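You operate a simulated robot arm through the tools that you are given. There is no shell and no other tool. Be economical: measure what you need, move in short steps, check, and stop when the job is done.

You run a simulated robot arm. Do the job below in one go: nothing can be reset, and whatever is moved stays where it is left.

JOB
Test the sander's red stop button, then leave the sander off.
Fine: START, push the red button in, twist the collar till it springs out, START again, then STOP.

Only the result counts: the job must be done as asked and must still hold three seconds after the hand-in. Knocking over, shifting, dropping, spilling or breaking anything else fails it.

ROBOT AND FRAMES
A 6-joint arm with a two-finger parallel gripper, fixed in place. Base frame: the origin is at the foot of the arm, x ahead of it, y to its left, z up. Readings come in mm, degrees, newtons and seconds.
With the tool pointing down near the work surface it reaches from about 440 to 860 mm from the base axis. Its first joint turns from -115.0 to 115.0 degrees. Payload 4.2 kg.
Tool frame: the origin (TCP) lies between the finger pads and is the grasp point; the fingertips stand 23 mm ahead of it; z points along the fingers, y is the line along which they close. Largest opening 94 mm; finger width 38, thickness 10; the body of the gripper, 54 by 96 mm, starts 39 mm behind the TCP.
Orientation is that of the tool frame in the base frame, as [roll, pitch, yaw] about the fixed x, y, z axes, in that order (R = Rz(yaw) Ry(pitch) Rx(roll)). With the fingers straight down and closing along the base's y, the tool's x points along the base's -x, its y along +y and its z along -z.

CONTROLS
- The arm moves only by the tool nudge_tool. Its argument "targets" is a list of rows, each an object of numbers (a shift or turn left out is 0, a gripper value left out holds the last): "wx", "wy", "wz": the turn, a rotation vector about the base's x, y, z in degrees; "x", "y", "z": the shift along the base's x, y, z in mm; "grip": the opening in per cent of the stroke, from 0 (shut) to 100 (fully open). In form: [{"wx": .., "wy": .., "wz": .., "x": .., "y": .., "z": .., "grip": ..}, ...]. A call has 1 to 20 rows; each row shifts and turns the commanded pose from where the row before left it. Each row takes 0.2 s and may step no farther than 50 mm and 8.6 degrees from the row before; otherwise, or with a gripper value out of range, the whole call is refused. Where a pose cannot be reached the arm comes as near as it can. A force on the tool above 40 N (or 10 N above the force at the start of the call, whichever is more), or a blocked arm, ends the call early, and 0.2 s more pass. Each finger travels about 108 mm/s and halts on what it meets, pressing with about 22 N; the grip force reading is that of the motor and also rises with nothing between the fingers. The clock runs only during rows and for 0.2 s after the last one: add rows that do not move to give the fingers time. It gives the time, the measured TCP pose, the force on the tool (base axes), the opening and the grip force at its end, in the units of the frame above (readings bear some noise), and new pictures: "views" is both (left out), scene, wrist or none.
- Cameras (640 x 400 px; columns grow to the right, rows downward): "scene" is fixed at [223.1, 650.4, 1225.7]; the picture's right is [-0.87, -0.49, 0.00], its down [-0.25, 0.45, -0.86] and it looks along [0.42, -0.75, -0.51] (base axes); focal length 309 px, centre (320, 200). "wrist" rides on the gripper at [86, 16, -74] in the tool frame; the picture's right is [-0.18, 0.98, 0.00], its down [-0.58, -0.11, -0.81] and it looks along [-0.79, -0.15, 0.59] (tool axes); focal length 243 px, centre (320, 200). There is no depth. A picture from a camera that has moved, and an enlarged one, comes with that camera's place and axes in the base frame and with its lens.
- move_column(by): slides the trunk up (or, below 0, down) by that many mm; the arm rides with it, the base frame stays. It gives what a move gives, with no picture.
- close_up(camera, box): a new picture of the part [left, top, right, bottom] of that camera's present view, enlarged. The clock stands still meanwhile.
- hand_in(): hands the job in; it is judged then, once.

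Go step by step. Nothing tells you positions but the pictures and the camera data: compare them with the known pose of the tool, close in by small moves and look again before you grip or let go. The budget is 120 turns and 170 pictures, counting those below and the enlarged ones. Unless the task says otherwise, let go and move clear before handing in, and close with one line.

The tools are called after "Request:" by a JSON object that holds its "method" and its "body". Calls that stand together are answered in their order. nudge_tool: Moves the arm, as the interface text tells. Its arguments: {"type":"object","properties":{"targets":{"type":"array","items":{"type":"object","properties":{"wx":{"type":"number"},"wy":{"type":"number"},"wz":{"type":"number"},"x":{"type":"number"},"y":{"type":"number"},"z":{"type":"number"},"grip":{"type":"number"}}}},"views":{"type":"string","enum":["both","scene","wrist","none"]}},"required":["targets"]} The other tools are called the same way: move_column (by) slides the trunk up or down; close_up (camera, box) takes an enlarged picture of a part of a camera's view; hand_in () hands the job in.

At the start:

```text
clock: 0.0
ee_pos: [443.2, 222.3, 882.8]
orientation: [180.0, 0.1, -180.0]
contact_force: [0.1, 0.6, 0.8]
opening: 94.1
grip_force: 0.2
trunk travel left (down, up): [-550.0, 440.0]
```

scene: 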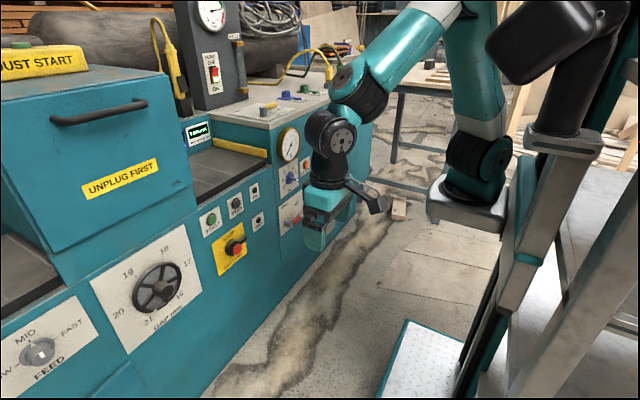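
wrist: 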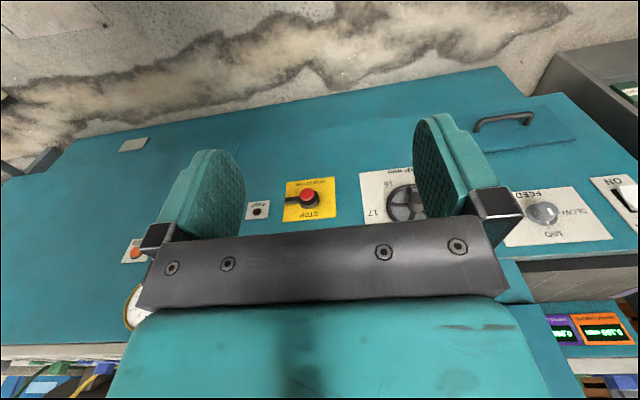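

I see the sander's front panel ahead of the arm, with a yellow plate carrying a red stop button and smaller buttons around it. I'll enlarge the views first to read the labels.

Request:
{"method": "close_up", "body": {"camera": "scene", "box": [180, 160, 320, 290]}}

Request:
{"method": "close_up", "body": {"camera": "scene", "box": [0, 100, 320, 300]}}

Request:
{"method": "close_up", "body": {"camera": "wrist", "box": [230, 150, 430, 250]}}

```text
3.08 times, centred on (250, 225) of scene
camera zoom: at [223.1, 650.4, 1225.7], right [-0.87, -0.49, 0.0], down [-0.25, 0.45, -0.86], along [0.42, -0.75, -0.51], focal length 952 px, centre (535, 123)
```

zoom: 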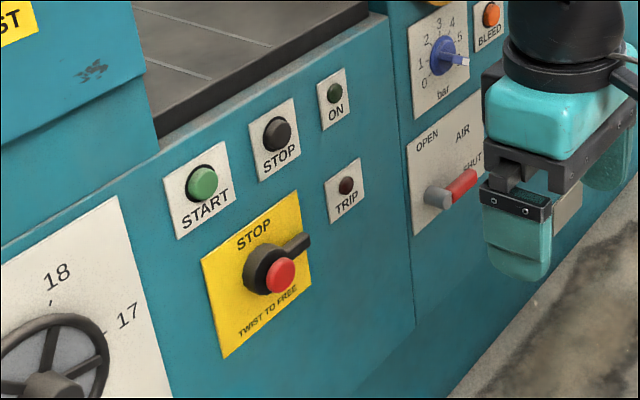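

```text
2.00 times, centred on (160, 200) of scene
camera zoom: at [223.1, 650.4, 1225.7], right [-0.87, -0.49, 0.0], down [-0.25, 0.45, -0.86], along [0.42, -0.75, -0.51], focal length 619 px, centre (640, 200)
```

zoom: 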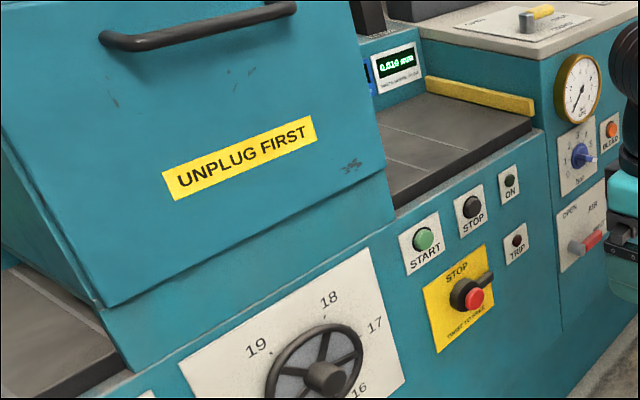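

```text
3.20 times, centred on (330, 200) of wrist
camera zoom: at [355.7, 241.5, 956.9], right [0.18, 0.98, 0.0], down [0.58, -0.11, 0.81], along [0.79, -0.15, -0.59], focal length 776 px, centre (288, 200)
```

zoom: 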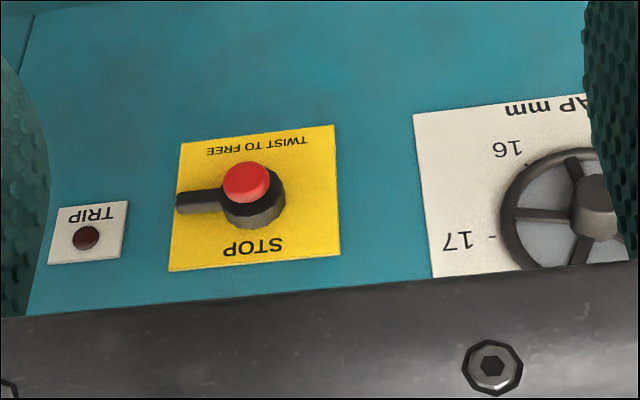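

The panel is vertical, facing -x, at about x≈843. I estimate START at (y 180, z 743), black STOP at (y 81, z 743) and the red button at (y 123, z 598). First I turn the tool to point forward, then I lower the column.

Request:
{"method": "nudge_tool", "body": {"targets": [{"wy": -8.2, "x": 10, "grip": 0}, {"wy": -8.2, "x": 10}, {"wy": -8.2, "x": 10}, {"wy": -8.2, "x": 10}, {"wy": -8.2, "x": 10}, {"wy": -8.2, "x": 10}, {"wy": -8.2, "x": 10}, {"wy": -8.2, "x": 10}, {"wy": -8.2, "x": 10}, {"wy": -8.2, "x": 10}, {"wy": -8.0, "x": 10}, {}, {}], "views": "both"}}

```text
clock: 2.8
ee_pos: [554.2, 229.7, 888.1]
orientation: [179.8, 84.7, 179.6]
contact_force: [-0.2, -0.1, -0.5]
opening: 0.0
grip_force: 22.4
out of reach, approached as far as the arm can: row 11
trunk travel left (down, up): [-550.0, 440.0]
camera wrist: at [472.4, 247.1, 808.0], right [0.02, 0.98, 0.18], down [-0.75, -0.11, 0.65], along [0.66, -0.15, 0.73], focal length 243 px, centre (320, 200)
```

scene: 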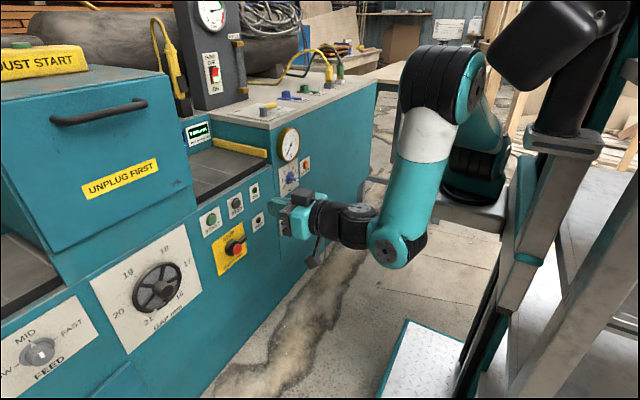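
wrist: 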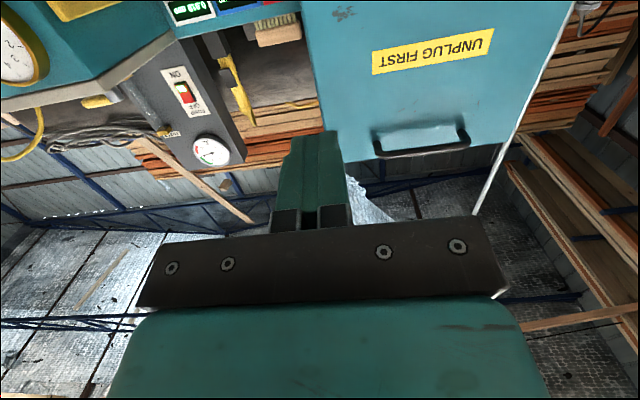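

The tool is nearly horizontal (84.7°). I lower the trunk to START height, then shift toward y=180 and finish the turn.

Request:
{"method": "move_column", "body": {"by": -145}}

Request:
{"method": "nudge_tool", "body": {"targets": [{"x": 30, "y": -15}, {"x": 30, "y": -15}, {"x": 30, "y": -15}, {"x": 20, "wy": -3}, {"wy": -2.3}, {}, {}], "views": "both"}}

```text
clock: 4.5
ee_pos: [554.1, 228.9, 742.6]
orientation: [179.9, 84.7, 179.5]
contact_force: [-0.5, 0.4, 0.2]
opening: 0.0
grip_force: 22.4
trunk travel left (down, up): [-405.0, 585.0]
```

```text
clock: 6.1
ee_pos: [670.2, 190.4, 747.1]
orientation: [179.7, 89.5, 179.6]
contact_force: [0.0, 0.5, -1.1]
opening: 0.1
grip_force: 22.2
out of reach, approached as far as the arm can: row 5
trunk travel left (down, up): [-405.0, 585.0]
camera wrist: at [594.7, 208.1, 660.7], right [0.0, 0.98, 0.18], down [-0.8, -0.11, 0.59], along [0.6, -0.15, 0.79], focal length 243 px, centre (320, 200)
```

scene: 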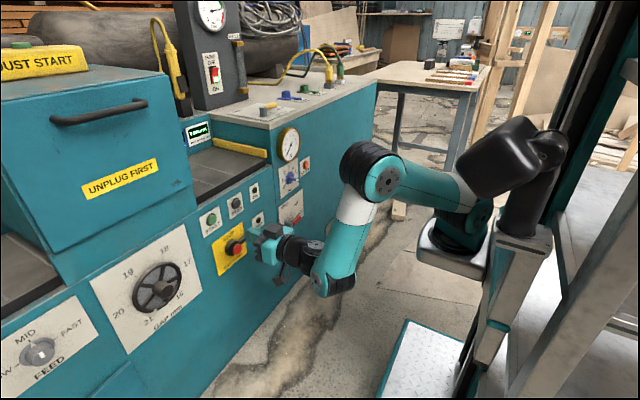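
wrist: 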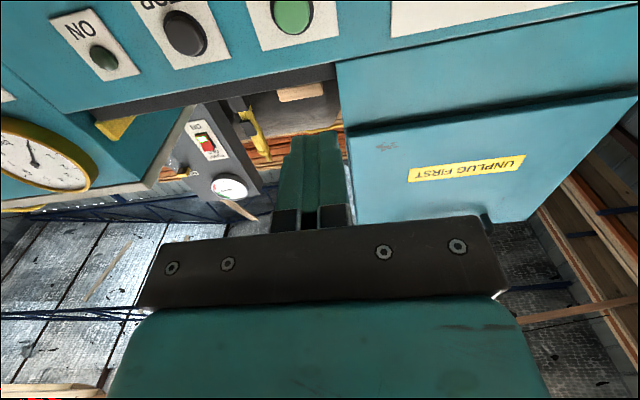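

Triangulating with the wrist view puts START near (845, 170, 730). I line up and approach to about 30 mm short of it.

Request:
{"method": "nudge_tool", "body": {"targets": [{"x": 25, "y": -10, "z": -9}, {"x": 25, "y": -9, "z": -8}, {"x": 25}, {"x": 25}, {}, {}], "views": "both"}}

Request:
{"method": "close_up", "body": {"camera": "scene", "box": [180, 160, 320, 290]}}

```text
clock: 7.5
ee_pos: [770.0, 171.1, 729.8]
orientation: [-53.1, 90.0, -53.1]
contact_force: [-0.7, 0.2, -0.3]
opening: 0.0
grip_force: 22.4
trunk travel left (down, up): [-405.0, 585.0]
camera wrist: at [695.3, 188.7, 642.5], right [0.0, 0.98, 0.18], down [-0.81, -0.11, 0.58], along [0.59, -0.15, 0.79], focal length 243 px, centre (320, 200)
```

scene: 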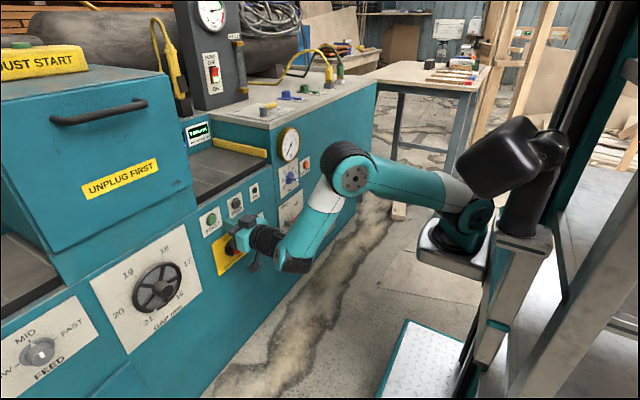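
wrist: 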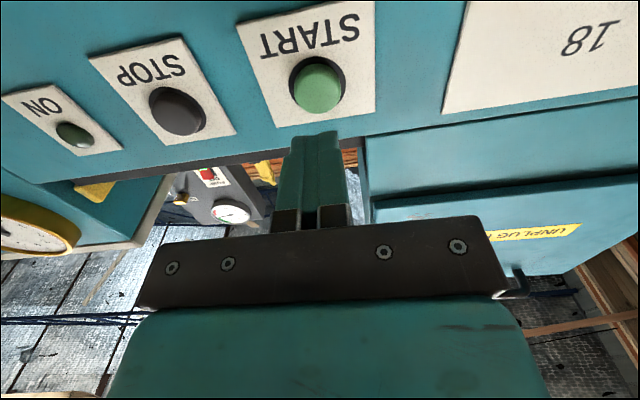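

```text
3.08 times, centred on (250, 225) of scene
camera zoom: at [223.1, 650.4, 1225.7], right [-0.87, -0.49, 0.0], down [-0.25, 0.45, -0.86], along [0.42, -0.75, -0.51], focal length 952 px, centre (535, 123)
```

zoom: 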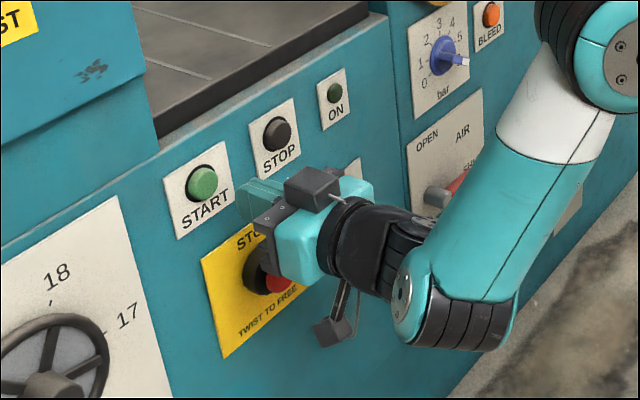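

I'm aligned to within a few mm (START near y 169, z 726). I advance slowly until the button moves.

Request:
{"method": "nudge_tool", "body": {"targets": [{"x": 15, "y": -1, "z": -3}, {"x": 10}, {"x": 10}, {"x": 5}, {"x": 3}, {"x": 3}, {}], "views": "both"}}

Request:
{"method": "close_up", "body": {"camera": "scene", "box": [210, 160, 290, 260]}}

```text
clock: 9.1
ee_pos: [814.9, 169.5, 726.4]
orientation: [93.9, 89.9, 93.9]
contact_force: [-0.9, -0.2, 0.1]
opening: 0.0
grip_force: 22.2
trunk travel left (down, up): [-405.0, 585.0]
camera wrist: at [741.1, 187.6, 639.7], right [0.0, 0.98, 0.18], down [-0.81, -0.11, 0.58], along [0.59, -0.15, 0.79], focal length 243 px, centre (320, 200)
```

scene: 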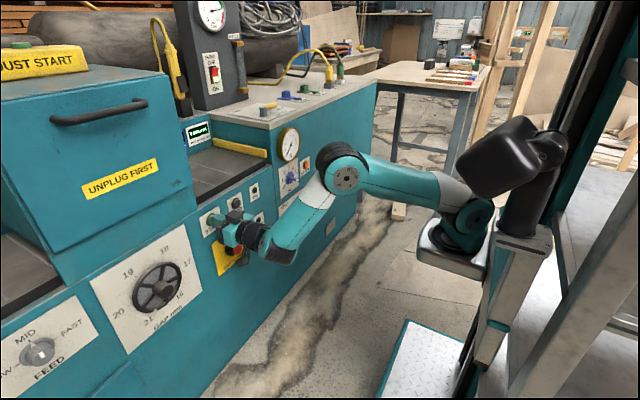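
wrist: 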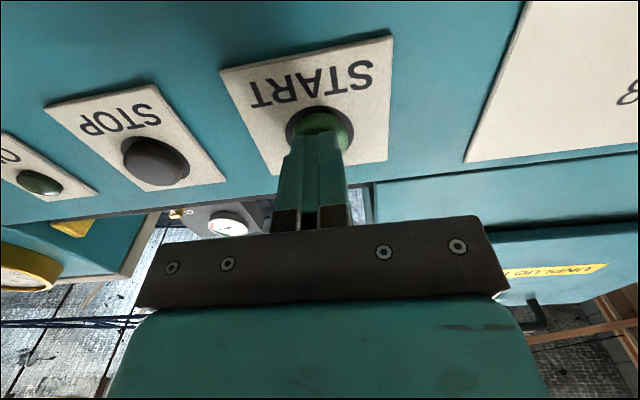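

```text
4.00 times, centred on (250, 210) of scene
camera zoom: at [223.1, 650.4, 1225.7], right [-0.87, -0.49, 0.0], down [-0.25, 0.45, -0.86], along [0.42, -0.75, -0.51], focal length 1237 px, centre (600, 160)
```

zoom: 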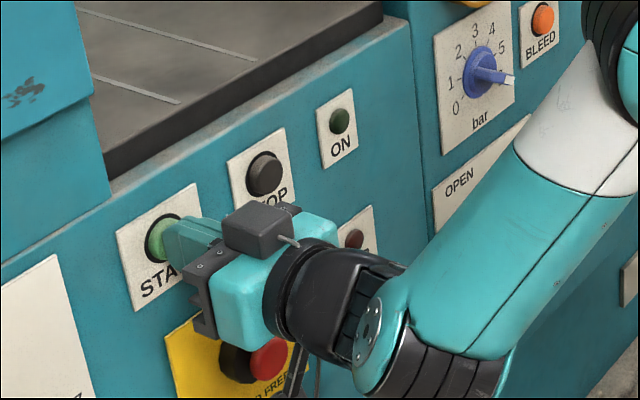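

Tip is close to touching; no force yet. I push on in small steps and watch the ON lamp.

Request:
{"method": "nudge_tool", "body": {"targets": [{"x": 3}, {"x": 3}, {"x": 3}, {"x": 2}, {}], "views": "none"}}

Request:
{"method": "close_up", "body": {"camera": "scene", "box": [210, 160, 290, 260]}}

```text
clock: 10.0
ee_pos: [823.0, 170.4, 727.3]
orientation: [-111.8, 89.7, -111.9]
contact_force: [-28.0, -7.5, 5.2]
opening: 0.0
grip_force: 21.8
trunk travel left (down, up): [-405.0, 585.0]
stopped in row 4: the force on the tool passed its limit (the readings are from after the stop); the commanded pose is now the measured one
```

```text
4.00 times, centred on (250, 210) of scene
camera zoom: at [223.1, 650.4, 1225.7], right [-0.87, -0.49, 0.0], down [-0.25, 0.45, -0.86], along [0.42, -0.75, -0.51], focal length 1237 px, centre (600, 160)
```

zoom: 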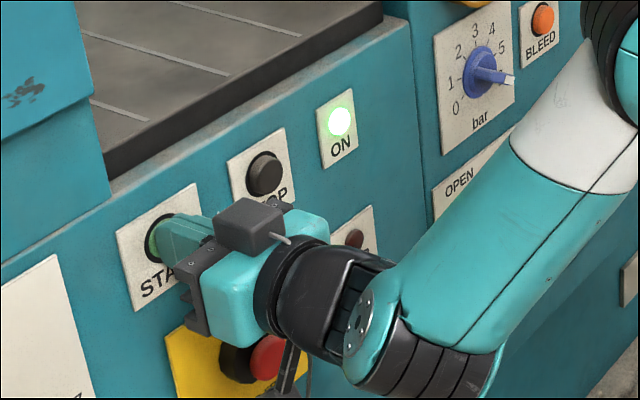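

The ON lamp is lit and the belt is moving. I back off and then drop to the red button's height using the column.

Request:
{"method": "nudge_tool", "body": {"targets": [{"x": -10}, {"x": -20}, {"x": -30}, {"x": -30}, {"x": -20, "y": -15}, {"y": -15}, {"y": -15}, {}], "views": "none"}}

Request:
{"method": "move_column", "body": {"by": -127}}

Request:
{"method": "nudge_tool", "body": {"targets": [{}], "views": "both"}}

Request:
{"method": "close_up", "body": {"camera": "scene", "box": [190, 170, 290, 290]}}

```text
clock: 11.8
ee_pos: [718.0, 127.1, 727.1]
orientation: [-160.6, 89.5, -160.7]
contact_force: [0.6, -0.4, 0.6]
opening: 0.1
grip_force: 21.9
out of reach, approached as far as the arm can: row 7
trunk travel left (down, up): [-405.0, 585.0]
```

```text
clock: 13.4
ee_pos: [718.0, 128.6, 600.8]
orientation: [-161.1, 89.5, -161.1]
contact_force: [-0.9, -0.4, 0.7]
opening: 0.2
grip_force: 22.1
trunk travel left (down, up): [-278.0, 712.0]
```

```text
clock: 13.8
ee_pos: [718.2, 127.5, 601.7]
orientation: [-161.1, 89.4, -161.2]
contact_force: [0.5, 0.0, -0.1]
opening: 0.0
grip_force: 22.2
trunk travel left (down, up): [-278.0, 712.0]
camera wrist: at [643.1, 145.1, 514.2], right [0.0, 0.98, 0.18], down [-0.8, -0.11, 0.59], along [0.6, -0.15, 0.79], focal length 243 px, centre (320, 200)
```

scene: 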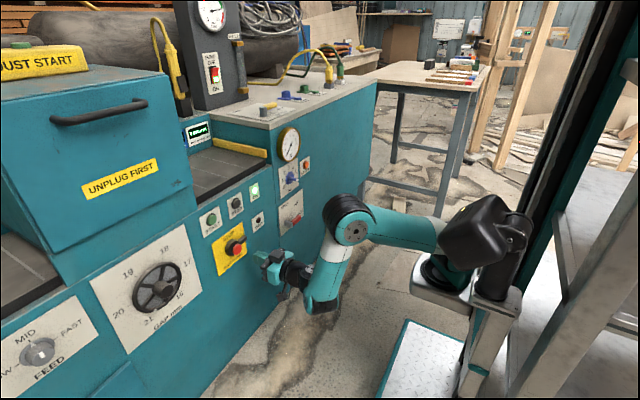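
wrist: 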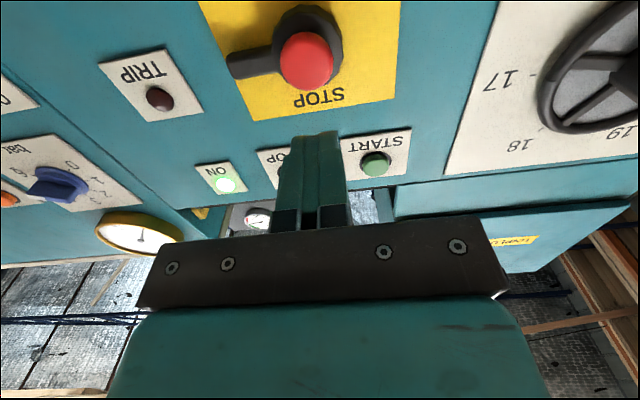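

```text
3.33 times, centred on (240, 230) of scene
camera zoom: at [223.1, 650.4, 1225.7], right [-0.87, -0.49, 0.0], down [-0.25, 0.45, -0.86], along [0.42, -0.75, -0.51], focal length 1031 px, centre (587, 100)
```

zoom: 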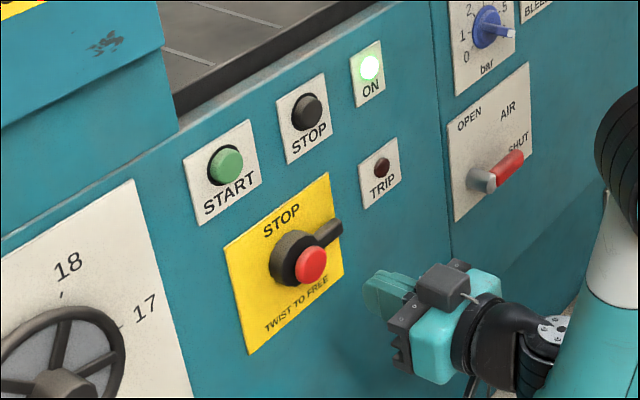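

The red button is at about (815, 122, 593). I approach to about 20 mm short and look again.

Request:
{"method": "nudge_tool", "body": {"targets": [{"x": 20, "y": -6, "z": -8}, {"x": 20}, {"x": 10}, {}], "views": "both"}}

Request:
{"method": "close_up", "body": {"camera": "scene", "box": [190, 170, 290, 290]}}

```text
clock: 14.8
ee_pos: [769.1, 121.0, 592.9]
orientation: [-161.7, 89.4, -161.7]
contact_force: [0.6, -0.4, -0.5]
opening: 0.1
grip_force: 22.2
trunk travel left (down, up): [-278.0, 712.0]
camera wrist: at [693.6, 138.8, 505.9], right [0.0, 0.98, 0.18], down [-0.8, -0.11, 0.59], along [0.6, -0.15, 0.79], focal length 243 px, centre (320, 200)
```

scene: 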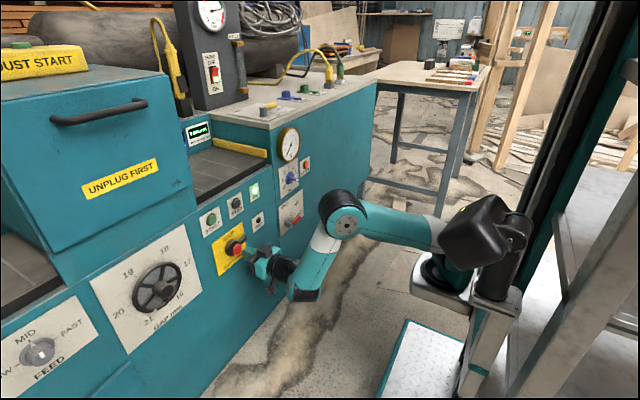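
wrist: 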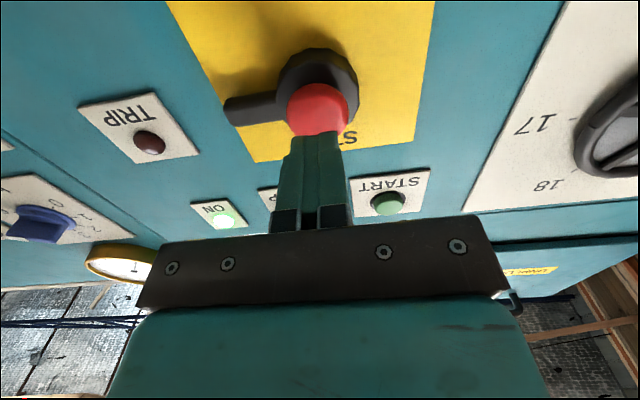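

```text
3.33 times, centred on (240, 230) of scene
camera zoom: at [223.1, 650.4, 1225.7], right [-0.87, -0.49, 0.0], down [-0.25, 0.45, -0.86], along [0.42, -0.75, -0.51], focal length 1031 px, centre (587, 100)
```

zoom: 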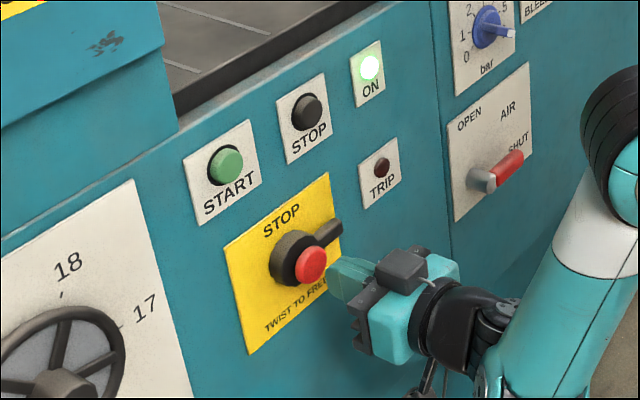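

Nearly aligned; I lower 3 mm and push the red button in small steps.

Request:
{"method": "nudge_tool", "body": {"targets": [{"x": 10, "z": -3}, {"x": 5}, {"x": 4}, {"x": 4}, {"x": 4}, {"x": 3}, {"x": 3}, {"x": 3}, {"x": 3}], "views": "wrist"}}

Request:
{"method": "close_up", "body": {"camera": "scene", "box": [190, 170, 290, 290]}}

```text
clock: 16.4
ee_pos: [797.5, 120.1, 589.0]
orientation: [-139.0, 89.3, -139.0]
contact_force: [-33.2, -8.2, 5.6]
opening: 0.0
grip_force: 21.8
trunk travel left (down, up): [-278.0, 712.0]
stopped in row 7: the force on the tool passed its limit (the readings are from after the stop); the commanded pose is now the measured one
camera wrist: at [722.5, 138.5, 503.0], right [0.0, 0.98, 0.18], down [-0.8, -0.1, 0.59], along [0.6, -0.14, 0.79], focal length 243 px, centre (320, 200)
```

wrist: 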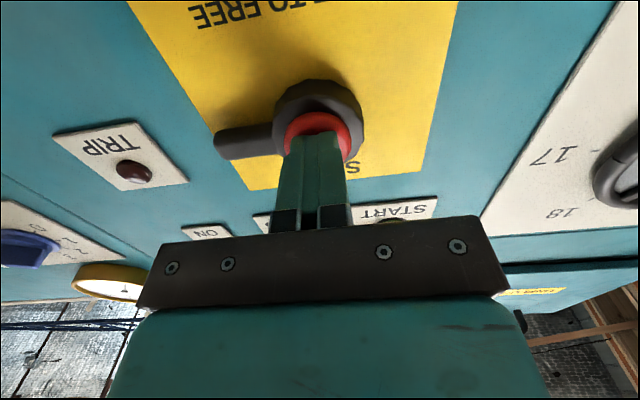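

```text
3.33 times, centred on (240, 230) of scene
camera zoom: at [223.1, 650.4, 1225.7], right [-0.87, -0.49, 0.0], down [-0.25, 0.45, -0.86], along [0.42, -0.75, -0.51], focal length 1031 px, centre (587, 100)
```

zoom: 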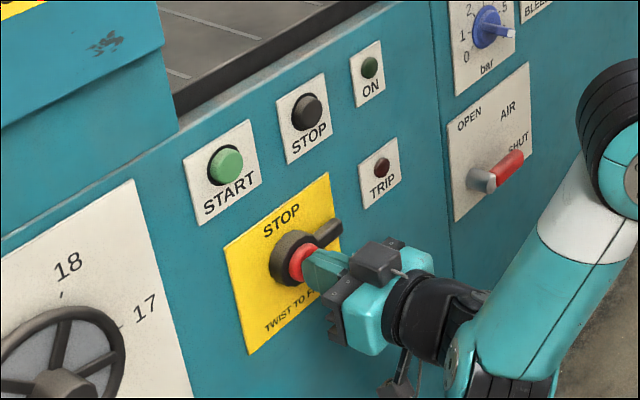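

ON went dark, so the button tripped. I back off to see whether it stays latched.

Request:
{"method": "nudge_tool", "body": {"targets": [{"x": -10}, {"x": -20}, {"x": -20}, {"x": -20}, {}], "views": "wrist"}}

Request:
{"method": "close_up", "body": {"camera": "scene", "box": [200, 190, 270, 280]}}

Request:
{"method": "close_up", "body": {"camera": "wrist", "box": [180, 0, 420, 150]}}

```text
clock: 17.6
ee_pos: [727.8, 121.5, 589.0]
orientation: [-148.3, 89.3, -148.3]
contact_force: [0.0, -0.2, -0.4]
opening: 0.0
grip_force: 22.2
trunk travel left (down, up): [-278.0, 712.0]
camera wrist: at [653.5, 138.8, 502.4], right [0.0, 0.98, 0.18], down [-0.8, -0.11, 0.59], along [0.6, -0.14, 0.79], focal length 243 px, centre (320, 200)
```

wrist: 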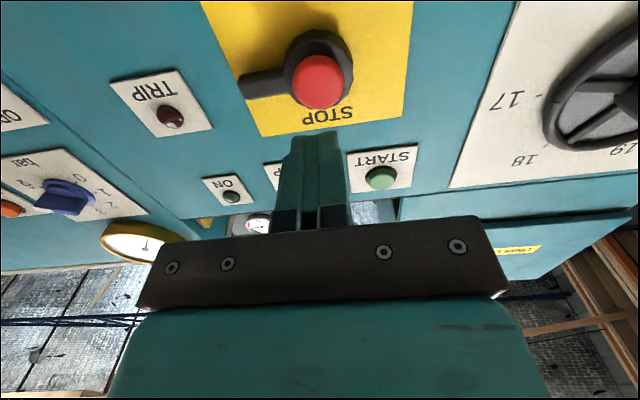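

```text
4.44 times, centred on (235, 235) of scene
camera zoom: at [223.1, 650.4, 1225.7], right [-0.87, -0.49, 0.0], down [-0.25, 0.45, -0.86], along [0.42, -0.75, -0.51], focal length 1375 px, centre (698, 44)
```

zoom: 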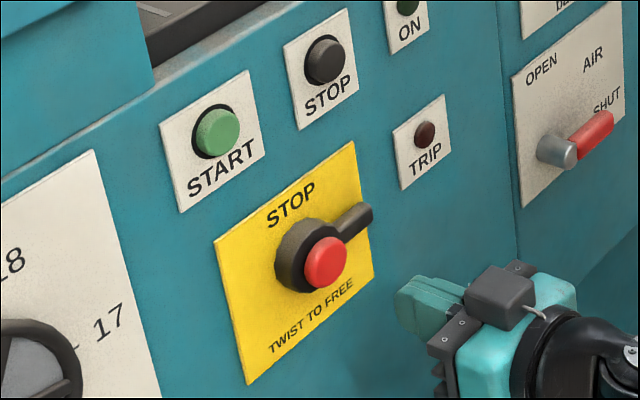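

```text
2.67 times, centred on (300, 75) of wrist
camera zoom: at [653.5, 138.8, 502.4], right [0.0, 0.98, 0.18], down [-0.8, -0.11, 0.59], along [0.6, -0.14, 0.79], focal length 647 px, centre (373, 533)
```

zoom: 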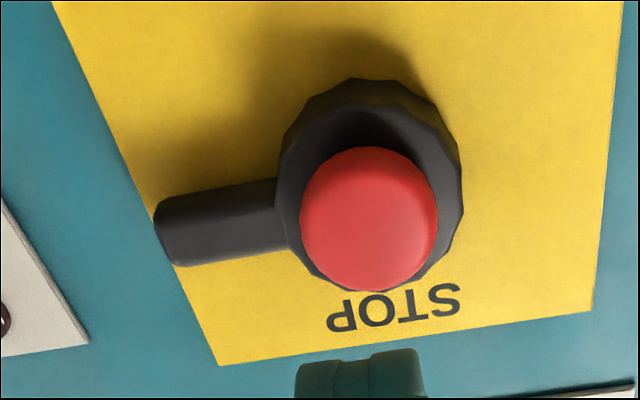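

The red cap sits about 5 mm deeper and the ON lamp is dark, so it latched. The collar lever points to -y at about z 590, so I'll press it downward (clockwise) with the closed fingers from above. First I position above the lever.

Request:
{"method": "nudge_tool", "body": {"targets": [{"y": -18, "z": 13, "x": 10}, {"y": -18, "z": 13, "x": 10}, {"y": -17, "z": 13, "x": 10}, {"x": 15}, {"x": 15}, {}, {}], "views": "wrist"}}

Request:
{"method": "close_up", "body": {"camera": "scene", "box": [200, 190, 270, 280]}}

```text
clock: 19.2
ee_pos: [790.6, 68.5, 627.7]
orientation: [-147.8, 89.4, -147.7]
contact_force: [0.1, -1.0, -0.7]
opening: 0.0
grip_force: 21.8
trunk travel left (down, up): [-278.0, 712.0]
camera wrist: at [714.1, 86.0, 541.2], right [0.0, 0.98, 0.18], down [-0.8, -0.11, 0.59], along [0.6, -0.14, 0.79], focal length 243 px, centre (320, 200)
```

wrist: 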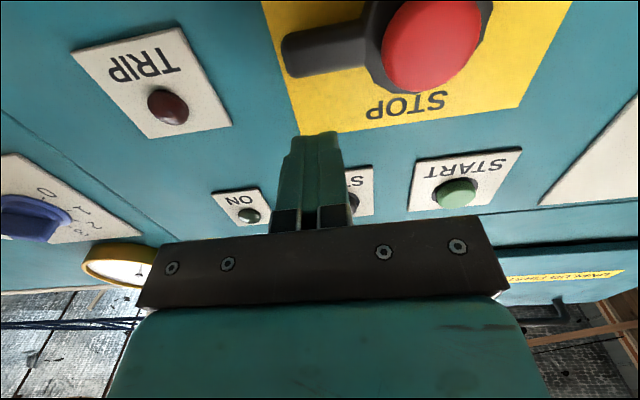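

```text
4.44 times, centred on (235, 235) of scene
camera zoom: at [223.1, 650.4, 1225.7], right [-0.87, -0.49, 0.0], down [-0.25, 0.45, -0.86], along [0.42, -0.75, -0.51], focal length 1375 px, centre (698, 44)
```

zoom: 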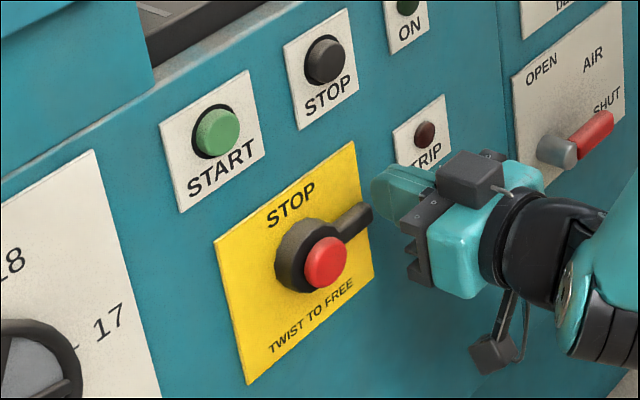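

The fingers are above the lever with clearance. I insert beside it to about x=845 and check.

Request:
{"method": "nudge_tool", "body": {"targets": [{"x": 10}, {"x": 8}, {"x": 6}, {"x": 4}, {"x": 3}, {}], "views": "wrist"}}

Request:
{"method": "close_up", "body": {"camera": "scene", "box": [200, 190, 270, 280]}}

```text
clock: 20.6
ee_pos: [819.0, 68.0, 627.2]
orientation: [-147.3, 89.3, -147.4]
contact_force: [-0.6, -0.1, -0.6]
opening: 0.2
grip_force: 22.6
trunk travel left (down, up): [-278.0, 712.0]
camera wrist: at [745.1, 85.4, 540.9], right [0.0, 0.98, 0.18], down [-0.8, -0.1, 0.59], along [0.6, -0.14, 0.79], focal length 243 px, centre (320, 200)
```

wrist: 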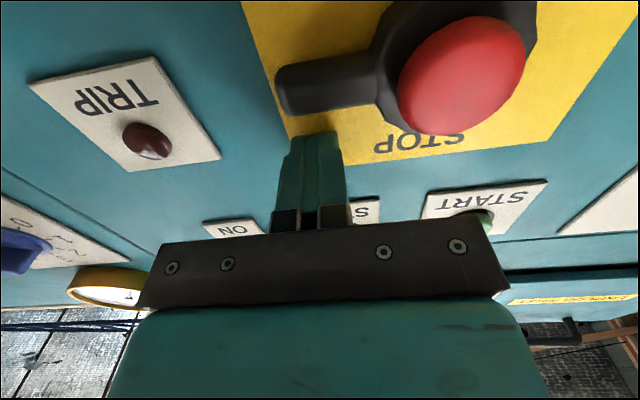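

```text
4.44 times, centred on (235, 235) of scene
camera zoom: at [223.1, 650.4, 1225.7], right [-0.87, -0.49, 0.0], down [-0.25, 0.45, -0.86], along [0.42, -0.75, -0.51], focal length 1375 px, centre (698, 44)
```

zoom: 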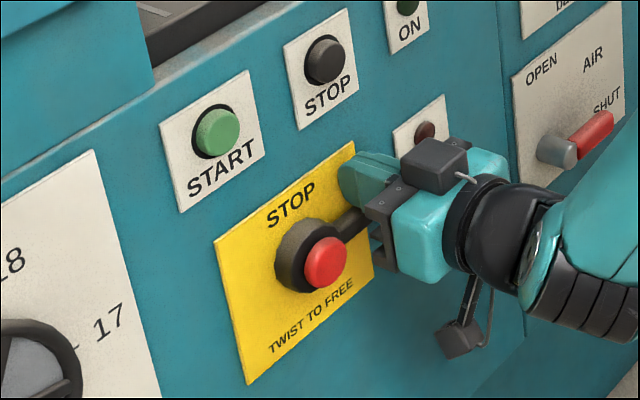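

Good placement. A few mm deeper, then I press down along the arc in small steps (about 15°).

Request:
{"method": "nudge_tool", "body": {"targets": [{"x": 4}, {"z": -5}, {"z": -4}, {"z": -4}, {"z": -4}, {"z": -4}, {}], "views": "wrist"}}

Request:
{"method": "close_up", "body": {"camera": "scene", "box": [200, 190, 270, 280]}}

```text
clock: 22.2
ee_pos: [822.8, 69.5, 605.7]
orientation: [-149.9, 89.2, -149.7]
contact_force: [-9.7, -1.5, 7.2]
opening: 0.0
grip_force: 22.0
trunk travel left (down, up): [-278.0, 712.0]
camera wrist: at [748.6, 85.9, 519.9], right [0.0, 0.98, 0.18], down [-0.8, -0.11, 0.59], along [0.6, -0.14, 0.79], focal length 243 px, centre (320, 200)
```

wrist: 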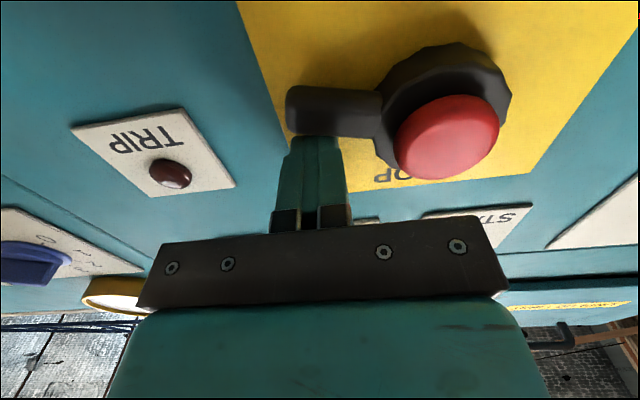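

```text
4.44 times, centred on (235, 235) of scene
camera zoom: at [223.1, 650.4, 1225.7], right [-0.87, -0.49, 0.0], down [-0.25, 0.45, -0.86], along [0.42, -0.75, -0.51], focal length 1375 px, centre (698, 44)
```

zoom: 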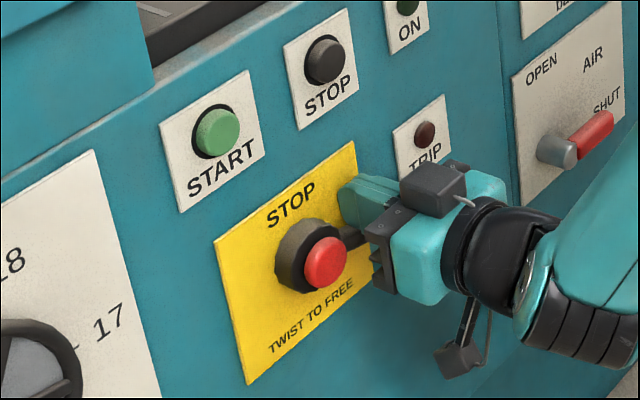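

The lever is turning freely downward with low force. I continue along the arc.

Request:
{"method": "nudge_tool", "body": {"targets": [{"z": -4}, {"z": -4, "y": 1}, {"z": -4, "y": 1}, {"z": -4, "y": 1.5}, {"z": -4, "y": 2}, {}], "views": "wrist"}}

Request:
{"method": "close_up", "body": {"camera": "scene", "box": [200, 190, 270, 280]}}

```text
clock: 23.6
ee_pos: [824.2, 73.9, 586.7]
orientation: [-151.2, 89.1, -151.2]
contact_force: [-5.5, -2.6, 2.9]
opening: 0.0
grip_force: 21.9
trunk travel left (down, up): [-278.0, 712.0]
camera wrist: at [748.5, 91.2, 499.8], right [0.0, 0.98, 0.18], down [-0.8, -0.11, 0.59], along [0.6, -0.14, 0.79], focal length 243 px, centre (320, 200)
```

wrist: 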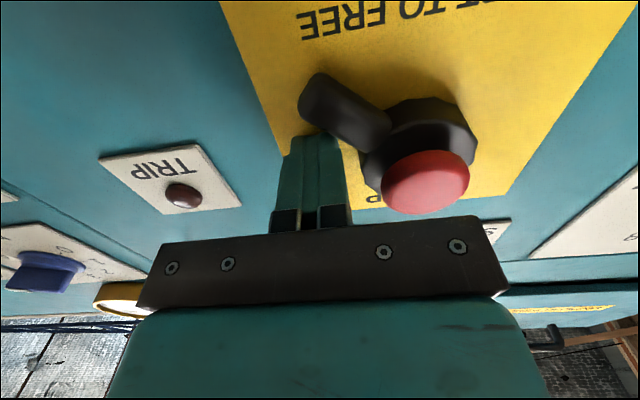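

```text
4.44 times, centred on (235, 235) of scene
camera zoom: at [223.1, 650.4, 1225.7], right [-0.87, -0.49, 0.0], down [-0.25, 0.45, -0.86], along [0.42, -0.75, -0.51], focal length 1375 px, centre (698, 44)
```

zoom: 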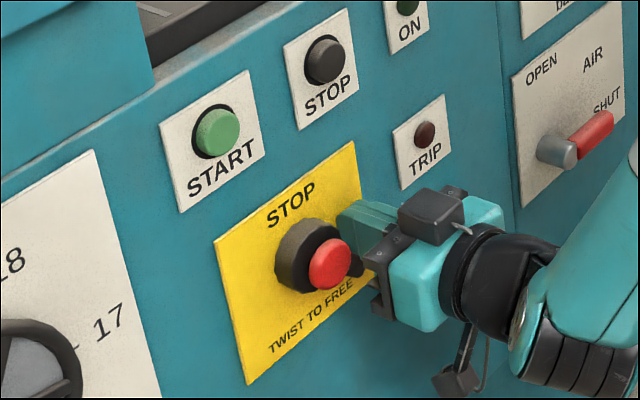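

The red cap has sprung back out. I ease off the lever, retract, and look from clear.

Request:
{"method": "nudge_tool", "body": {"targets": [{"z": 4, "y": -3}, {"z": 4, "y": -2}, {"x": -20}, {"x": -30}, {"x": -30}, {}], "views": "wrist"}}

Request:
{"method": "close_up", "body": {"camera": "scene", "box": [200, 190, 270, 280]}}

Request:
{"method": "move_column", "body": {"by": 130}}

```text
clock: 25.0
ee_pos: [745.0, 67.2, 594.3]
orientation: [-152.5, 89.0, -152.5]
contact_force: [-1.0, 1.1, 0.7]
opening: 0.0
grip_force: 21.4
trunk travel left (down, up): [-278.0, 712.0]
camera wrist: at [669.0, 85.8, 508.5], right [0.0, 0.98, 0.18], down [-0.8, -0.1, 0.59], along [0.6, -0.14, 0.79], focal length 243 px, centre (320, 200)
```

wrist: 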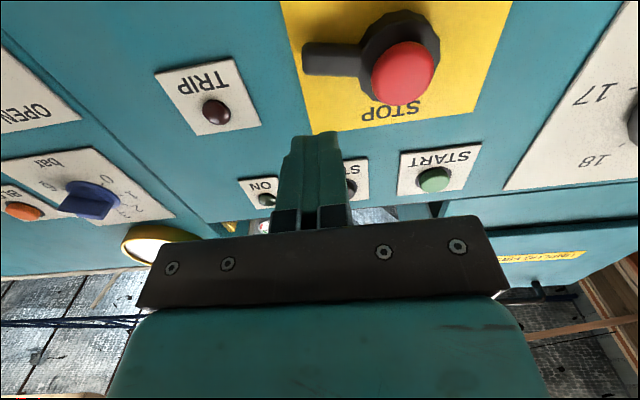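

```text
4.44 times, centred on (235, 235) of scene
camera zoom: at [223.1, 650.4, 1225.7], right [-0.87, -0.49, 0.0], down [-0.25, 0.45, -0.86], along [0.42, -0.75, -0.51], focal length 1375 px, centre (698, 44)
```

zoom: 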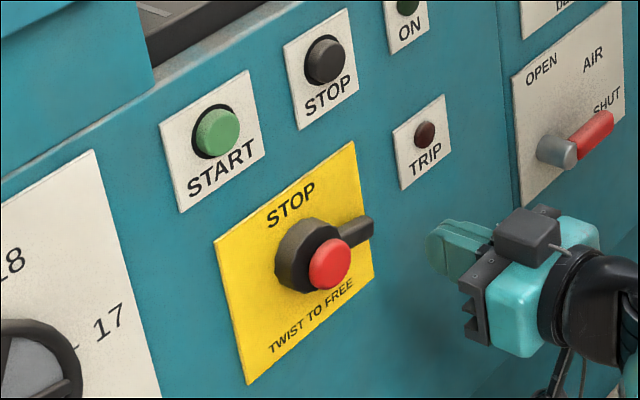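

```text
clock: 26.5
ee_pos: [744.6, 69.1, 724.0]
orientation: [-153.9, 89.1, -153.9]
contact_force: [0.2, 0.2, 0.2]
opening: 0.0
grip_force: 21.8
trunk travel left (down, up): [-408.0, 582.0]
```

The lever has sprung back and the red cap is out. Next I move in front of START (y 169.5, z 726.5) and press it as before.

Request:
{"method": "nudge_tool", "body": {"targets": [{"y": 35, "z": 2}, {"y": 35, "z": 1}, {"y": 31, "x": 10}, {"x": 25}, {"x": 25}, {"x": 7}, {}], "views": "wrist"}}

```text
clock: 28.1
ee_pos: [812.1, 169.0, 726.6]
orientation: [-154.3, 89.0, -154.4]
contact_force: [-0.3, -0.5, 0.1]
opening: 0.0
grip_force: 21.8
trunk travel left (down, up): [-408.0, 582.0]
camera wrist: at [736.4, 186.6, 641.1], right [0.0, 0.98, 0.18], down [-0.8, -0.11, 0.59], along [0.6, -0.14, 0.79], focal length 243 px, centre (320, 200)
```

wrist: 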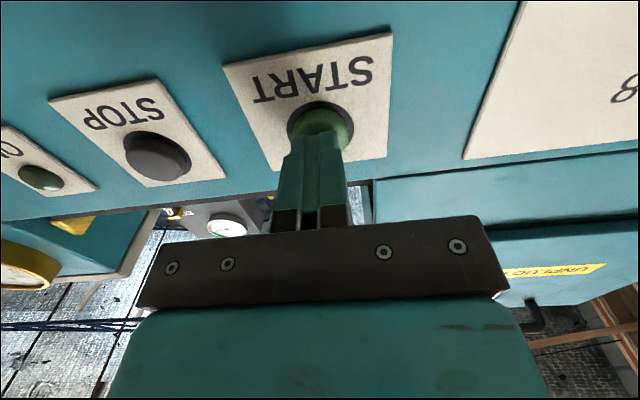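

Aligned with START as in the first press. I push it now.

Request:
{"method": "nudge_tool", "body": {"targets": [{"x": 3}, {"x": 3}, {"x": 3}, {"x": 3}, {"x": 2}], "views": "none"}}

Request:
{"method": "close_up", "body": {"camera": "scene", "box": [210, 160, 290, 260]}}

```text
clock: 29.3
ee_pos: [821.9, 169.7, 727.3]
orientation: [-143.6, 89.0, -143.5]
contact_force: [-26.4, -7.1, 6.4]
opening: 0.0
grip_force: 21.7
trunk travel left (down, up): [-408.0, 582.0]
stopped in row 5: the force on the tool passed its limit (the readings are from after the stop); the commanded pose is now the measured one
```

```text
4.00 times, centred on (250, 210) of scene
camera zoom: at [223.1, 650.4, 1225.7], right [-0.87, -0.49, 0.0], down [-0.25, 0.45, -0.86], along [0.42, -0.75, -0.51], focal length 1237 px, centre (600, 160)
```

zoom: 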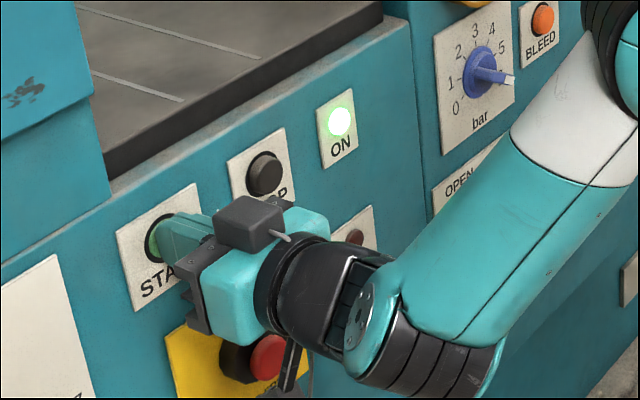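

ON is lit again. I back off and move across to the black STOP (about y 72, z 727).

Request:
{"method": "nudge_tool", "body": {"targets": [{"x": -10}, {"x": -20}, {"x": -20}, {"y": -33}, {"y": -33}, {"y": -31}, {}], "views": "wrist"}}

Request:
{"method": "close_up", "body": {"camera": "scene", "box": [210, 160, 290, 260]}}

```text
clock: 30.9
ee_pos: [774.5, 72.8, 726.7]
orientation: [-150.0, 89.0, -150.0]
contact_force: [0.2, 0.1, -0.9]
opening: 0.0
grip_force: 22.1
trunk travel left (down, up): [-408.0, 582.0]
camera wrist: at [698.3, 89.6, 639.6], right [0.0, 0.98, 0.17], down [-0.8, -0.1, 0.6], along [0.6, -0.14, 0.78], focal length 243 px, centre (320, 200)
```

wrist: 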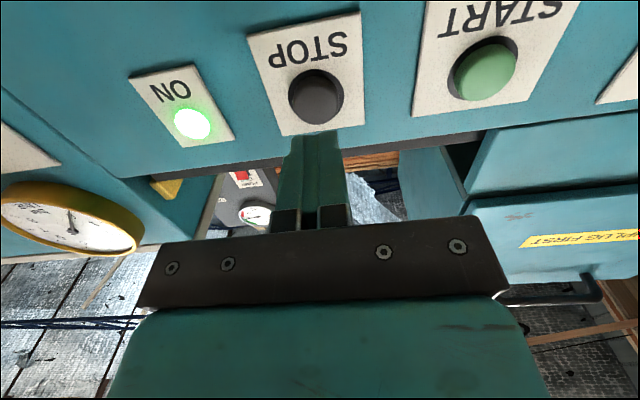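

```text
4.00 times, centred on (250, 210) of scene
camera zoom: at [223.1, 650.4, 1225.7], right [-0.87, -0.49, 0.0], down [-0.25, 0.45, -0.86], along [0.42, -0.75, -0.51], focal length 1237 px, centre (600, 160)
```

zoom: 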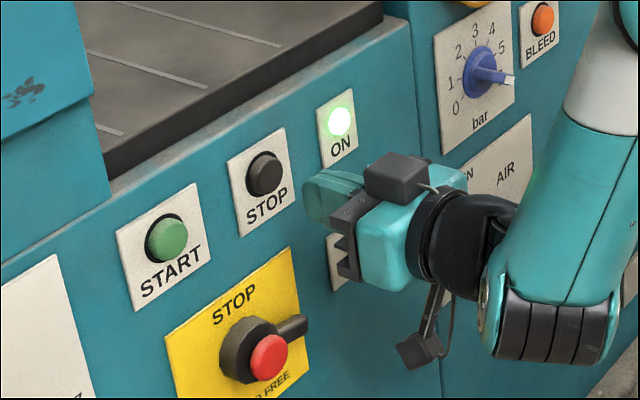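

STOP is aligned the same way START was. I push it in small steps.

Request:
{"method": "nudge_tool", "body": {"targets": [{"x": 15}, {"x": 15}, {"x": 8}, {"x": 3}, {"x": 3}, {"x": 3}, {"x": 3}, {"x": 2}], "views": "wrist"}}

Request:
{"method": "close_up", "body": {"camera": "scene", "box": [210, 160, 290, 260]}}

```text
clock: 32.6
ee_pos: [823.1, 72.6, 725.7]
orientation: [-146.8, 88.8, -146.8]
contact_force: [-28.1, -3.0, 5.6]
opening: 0.0
grip_force: 22.0
trunk travel left (down, up): [-408.0, 582.0]
stopped in row 8: the force on the tool passed its limit (the readings are from after the stop); the commanded pose is now the measured one
camera wrist: at [746.5, 89.3, 640.2], right [0.0, 0.99, 0.17], down [-0.79, -0.1, 0.6], along [0.61, -0.14, 0.78], focal length 243 px, centre (320, 200)
```

wrist: 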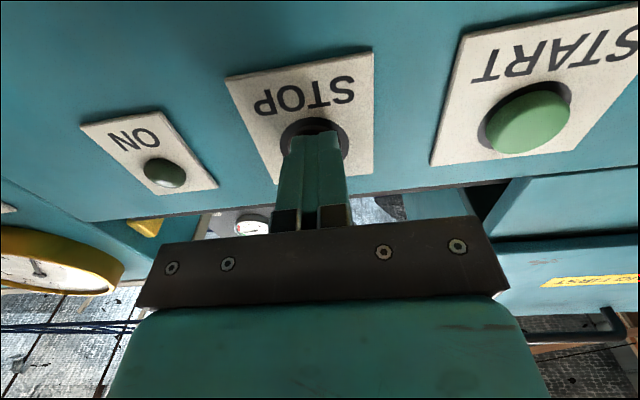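

```text
4.00 times, centred on (250, 210) of scene
camera zoom: at [223.1, 650.4, 1225.7], right [-0.87, -0.49, 0.0], down [-0.25, 0.45, -0.86], along [0.42, -0.75, -0.51], focal length 1237 px, centre (600, 160)
```

zoom: 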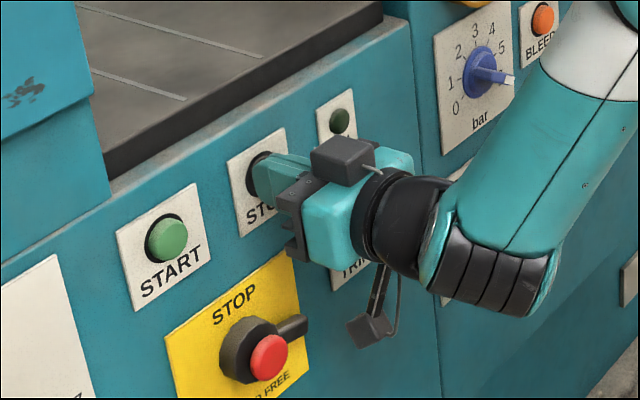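

The ON lamp is dark. I back well clear and verify.

Request:
{"method": "nudge_tool", "body": {"targets": [{"x": -10}, {"x": -30}, {"x": -30}, {"x": -30}, {}, {}], "views": "scene"}}

Request:
{"method": "close_up", "body": {"camera": "scene", "box": [200, 170, 290, 280]}}

```text
clock: 34.0
ee_pos: [732.4, 78.0, 731.2]
orientation: [-156.1, 88.4, -156.0]
contact_force: [0.0, 0.1, 0.6]
opening: 0.0
grip_force: 21.9
out of reach, approached as far as the arm can: row 4
trunk travel left (down, up): [-408.0, 582.0]
```

scene: 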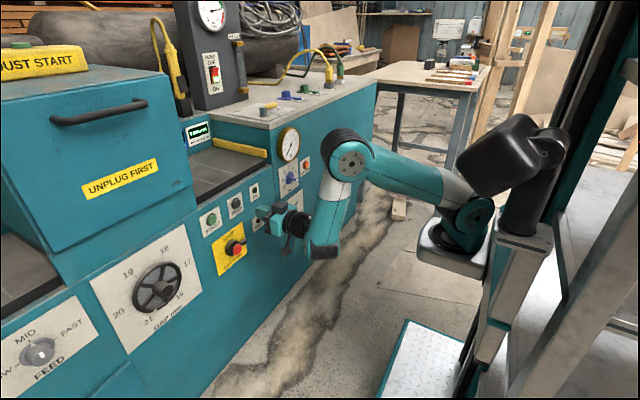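

```text
3.64 times, centred on (245, 225) of scene
camera zoom: at [223.1, 650.4, 1225.7], right [-0.87, -0.49, 0.0], down [-0.25, 0.45, -0.86], along [0.42, -0.75, -0.51], focal length 1125 px, centre (593, 109)
```

zoom: 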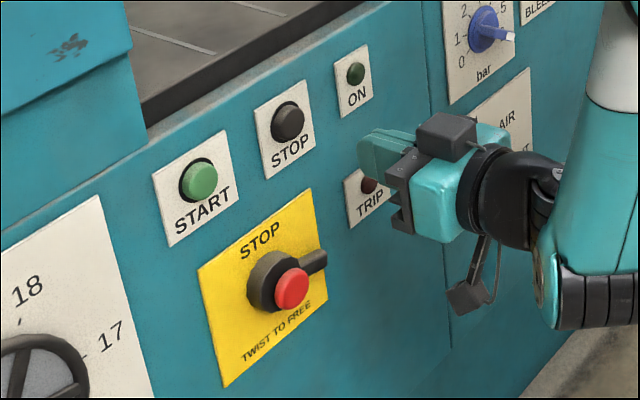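

The sander is off, the red button is out, and the gripper is clear of the panel. I hand in.

Request:
{"method": "hand_in", "body": {}}

```text
The job is handed in.
```

The red stop button works: pressing it cut the running sander, twisting the collar released it, the sander restarted on START, and I then switched it off with STOP.
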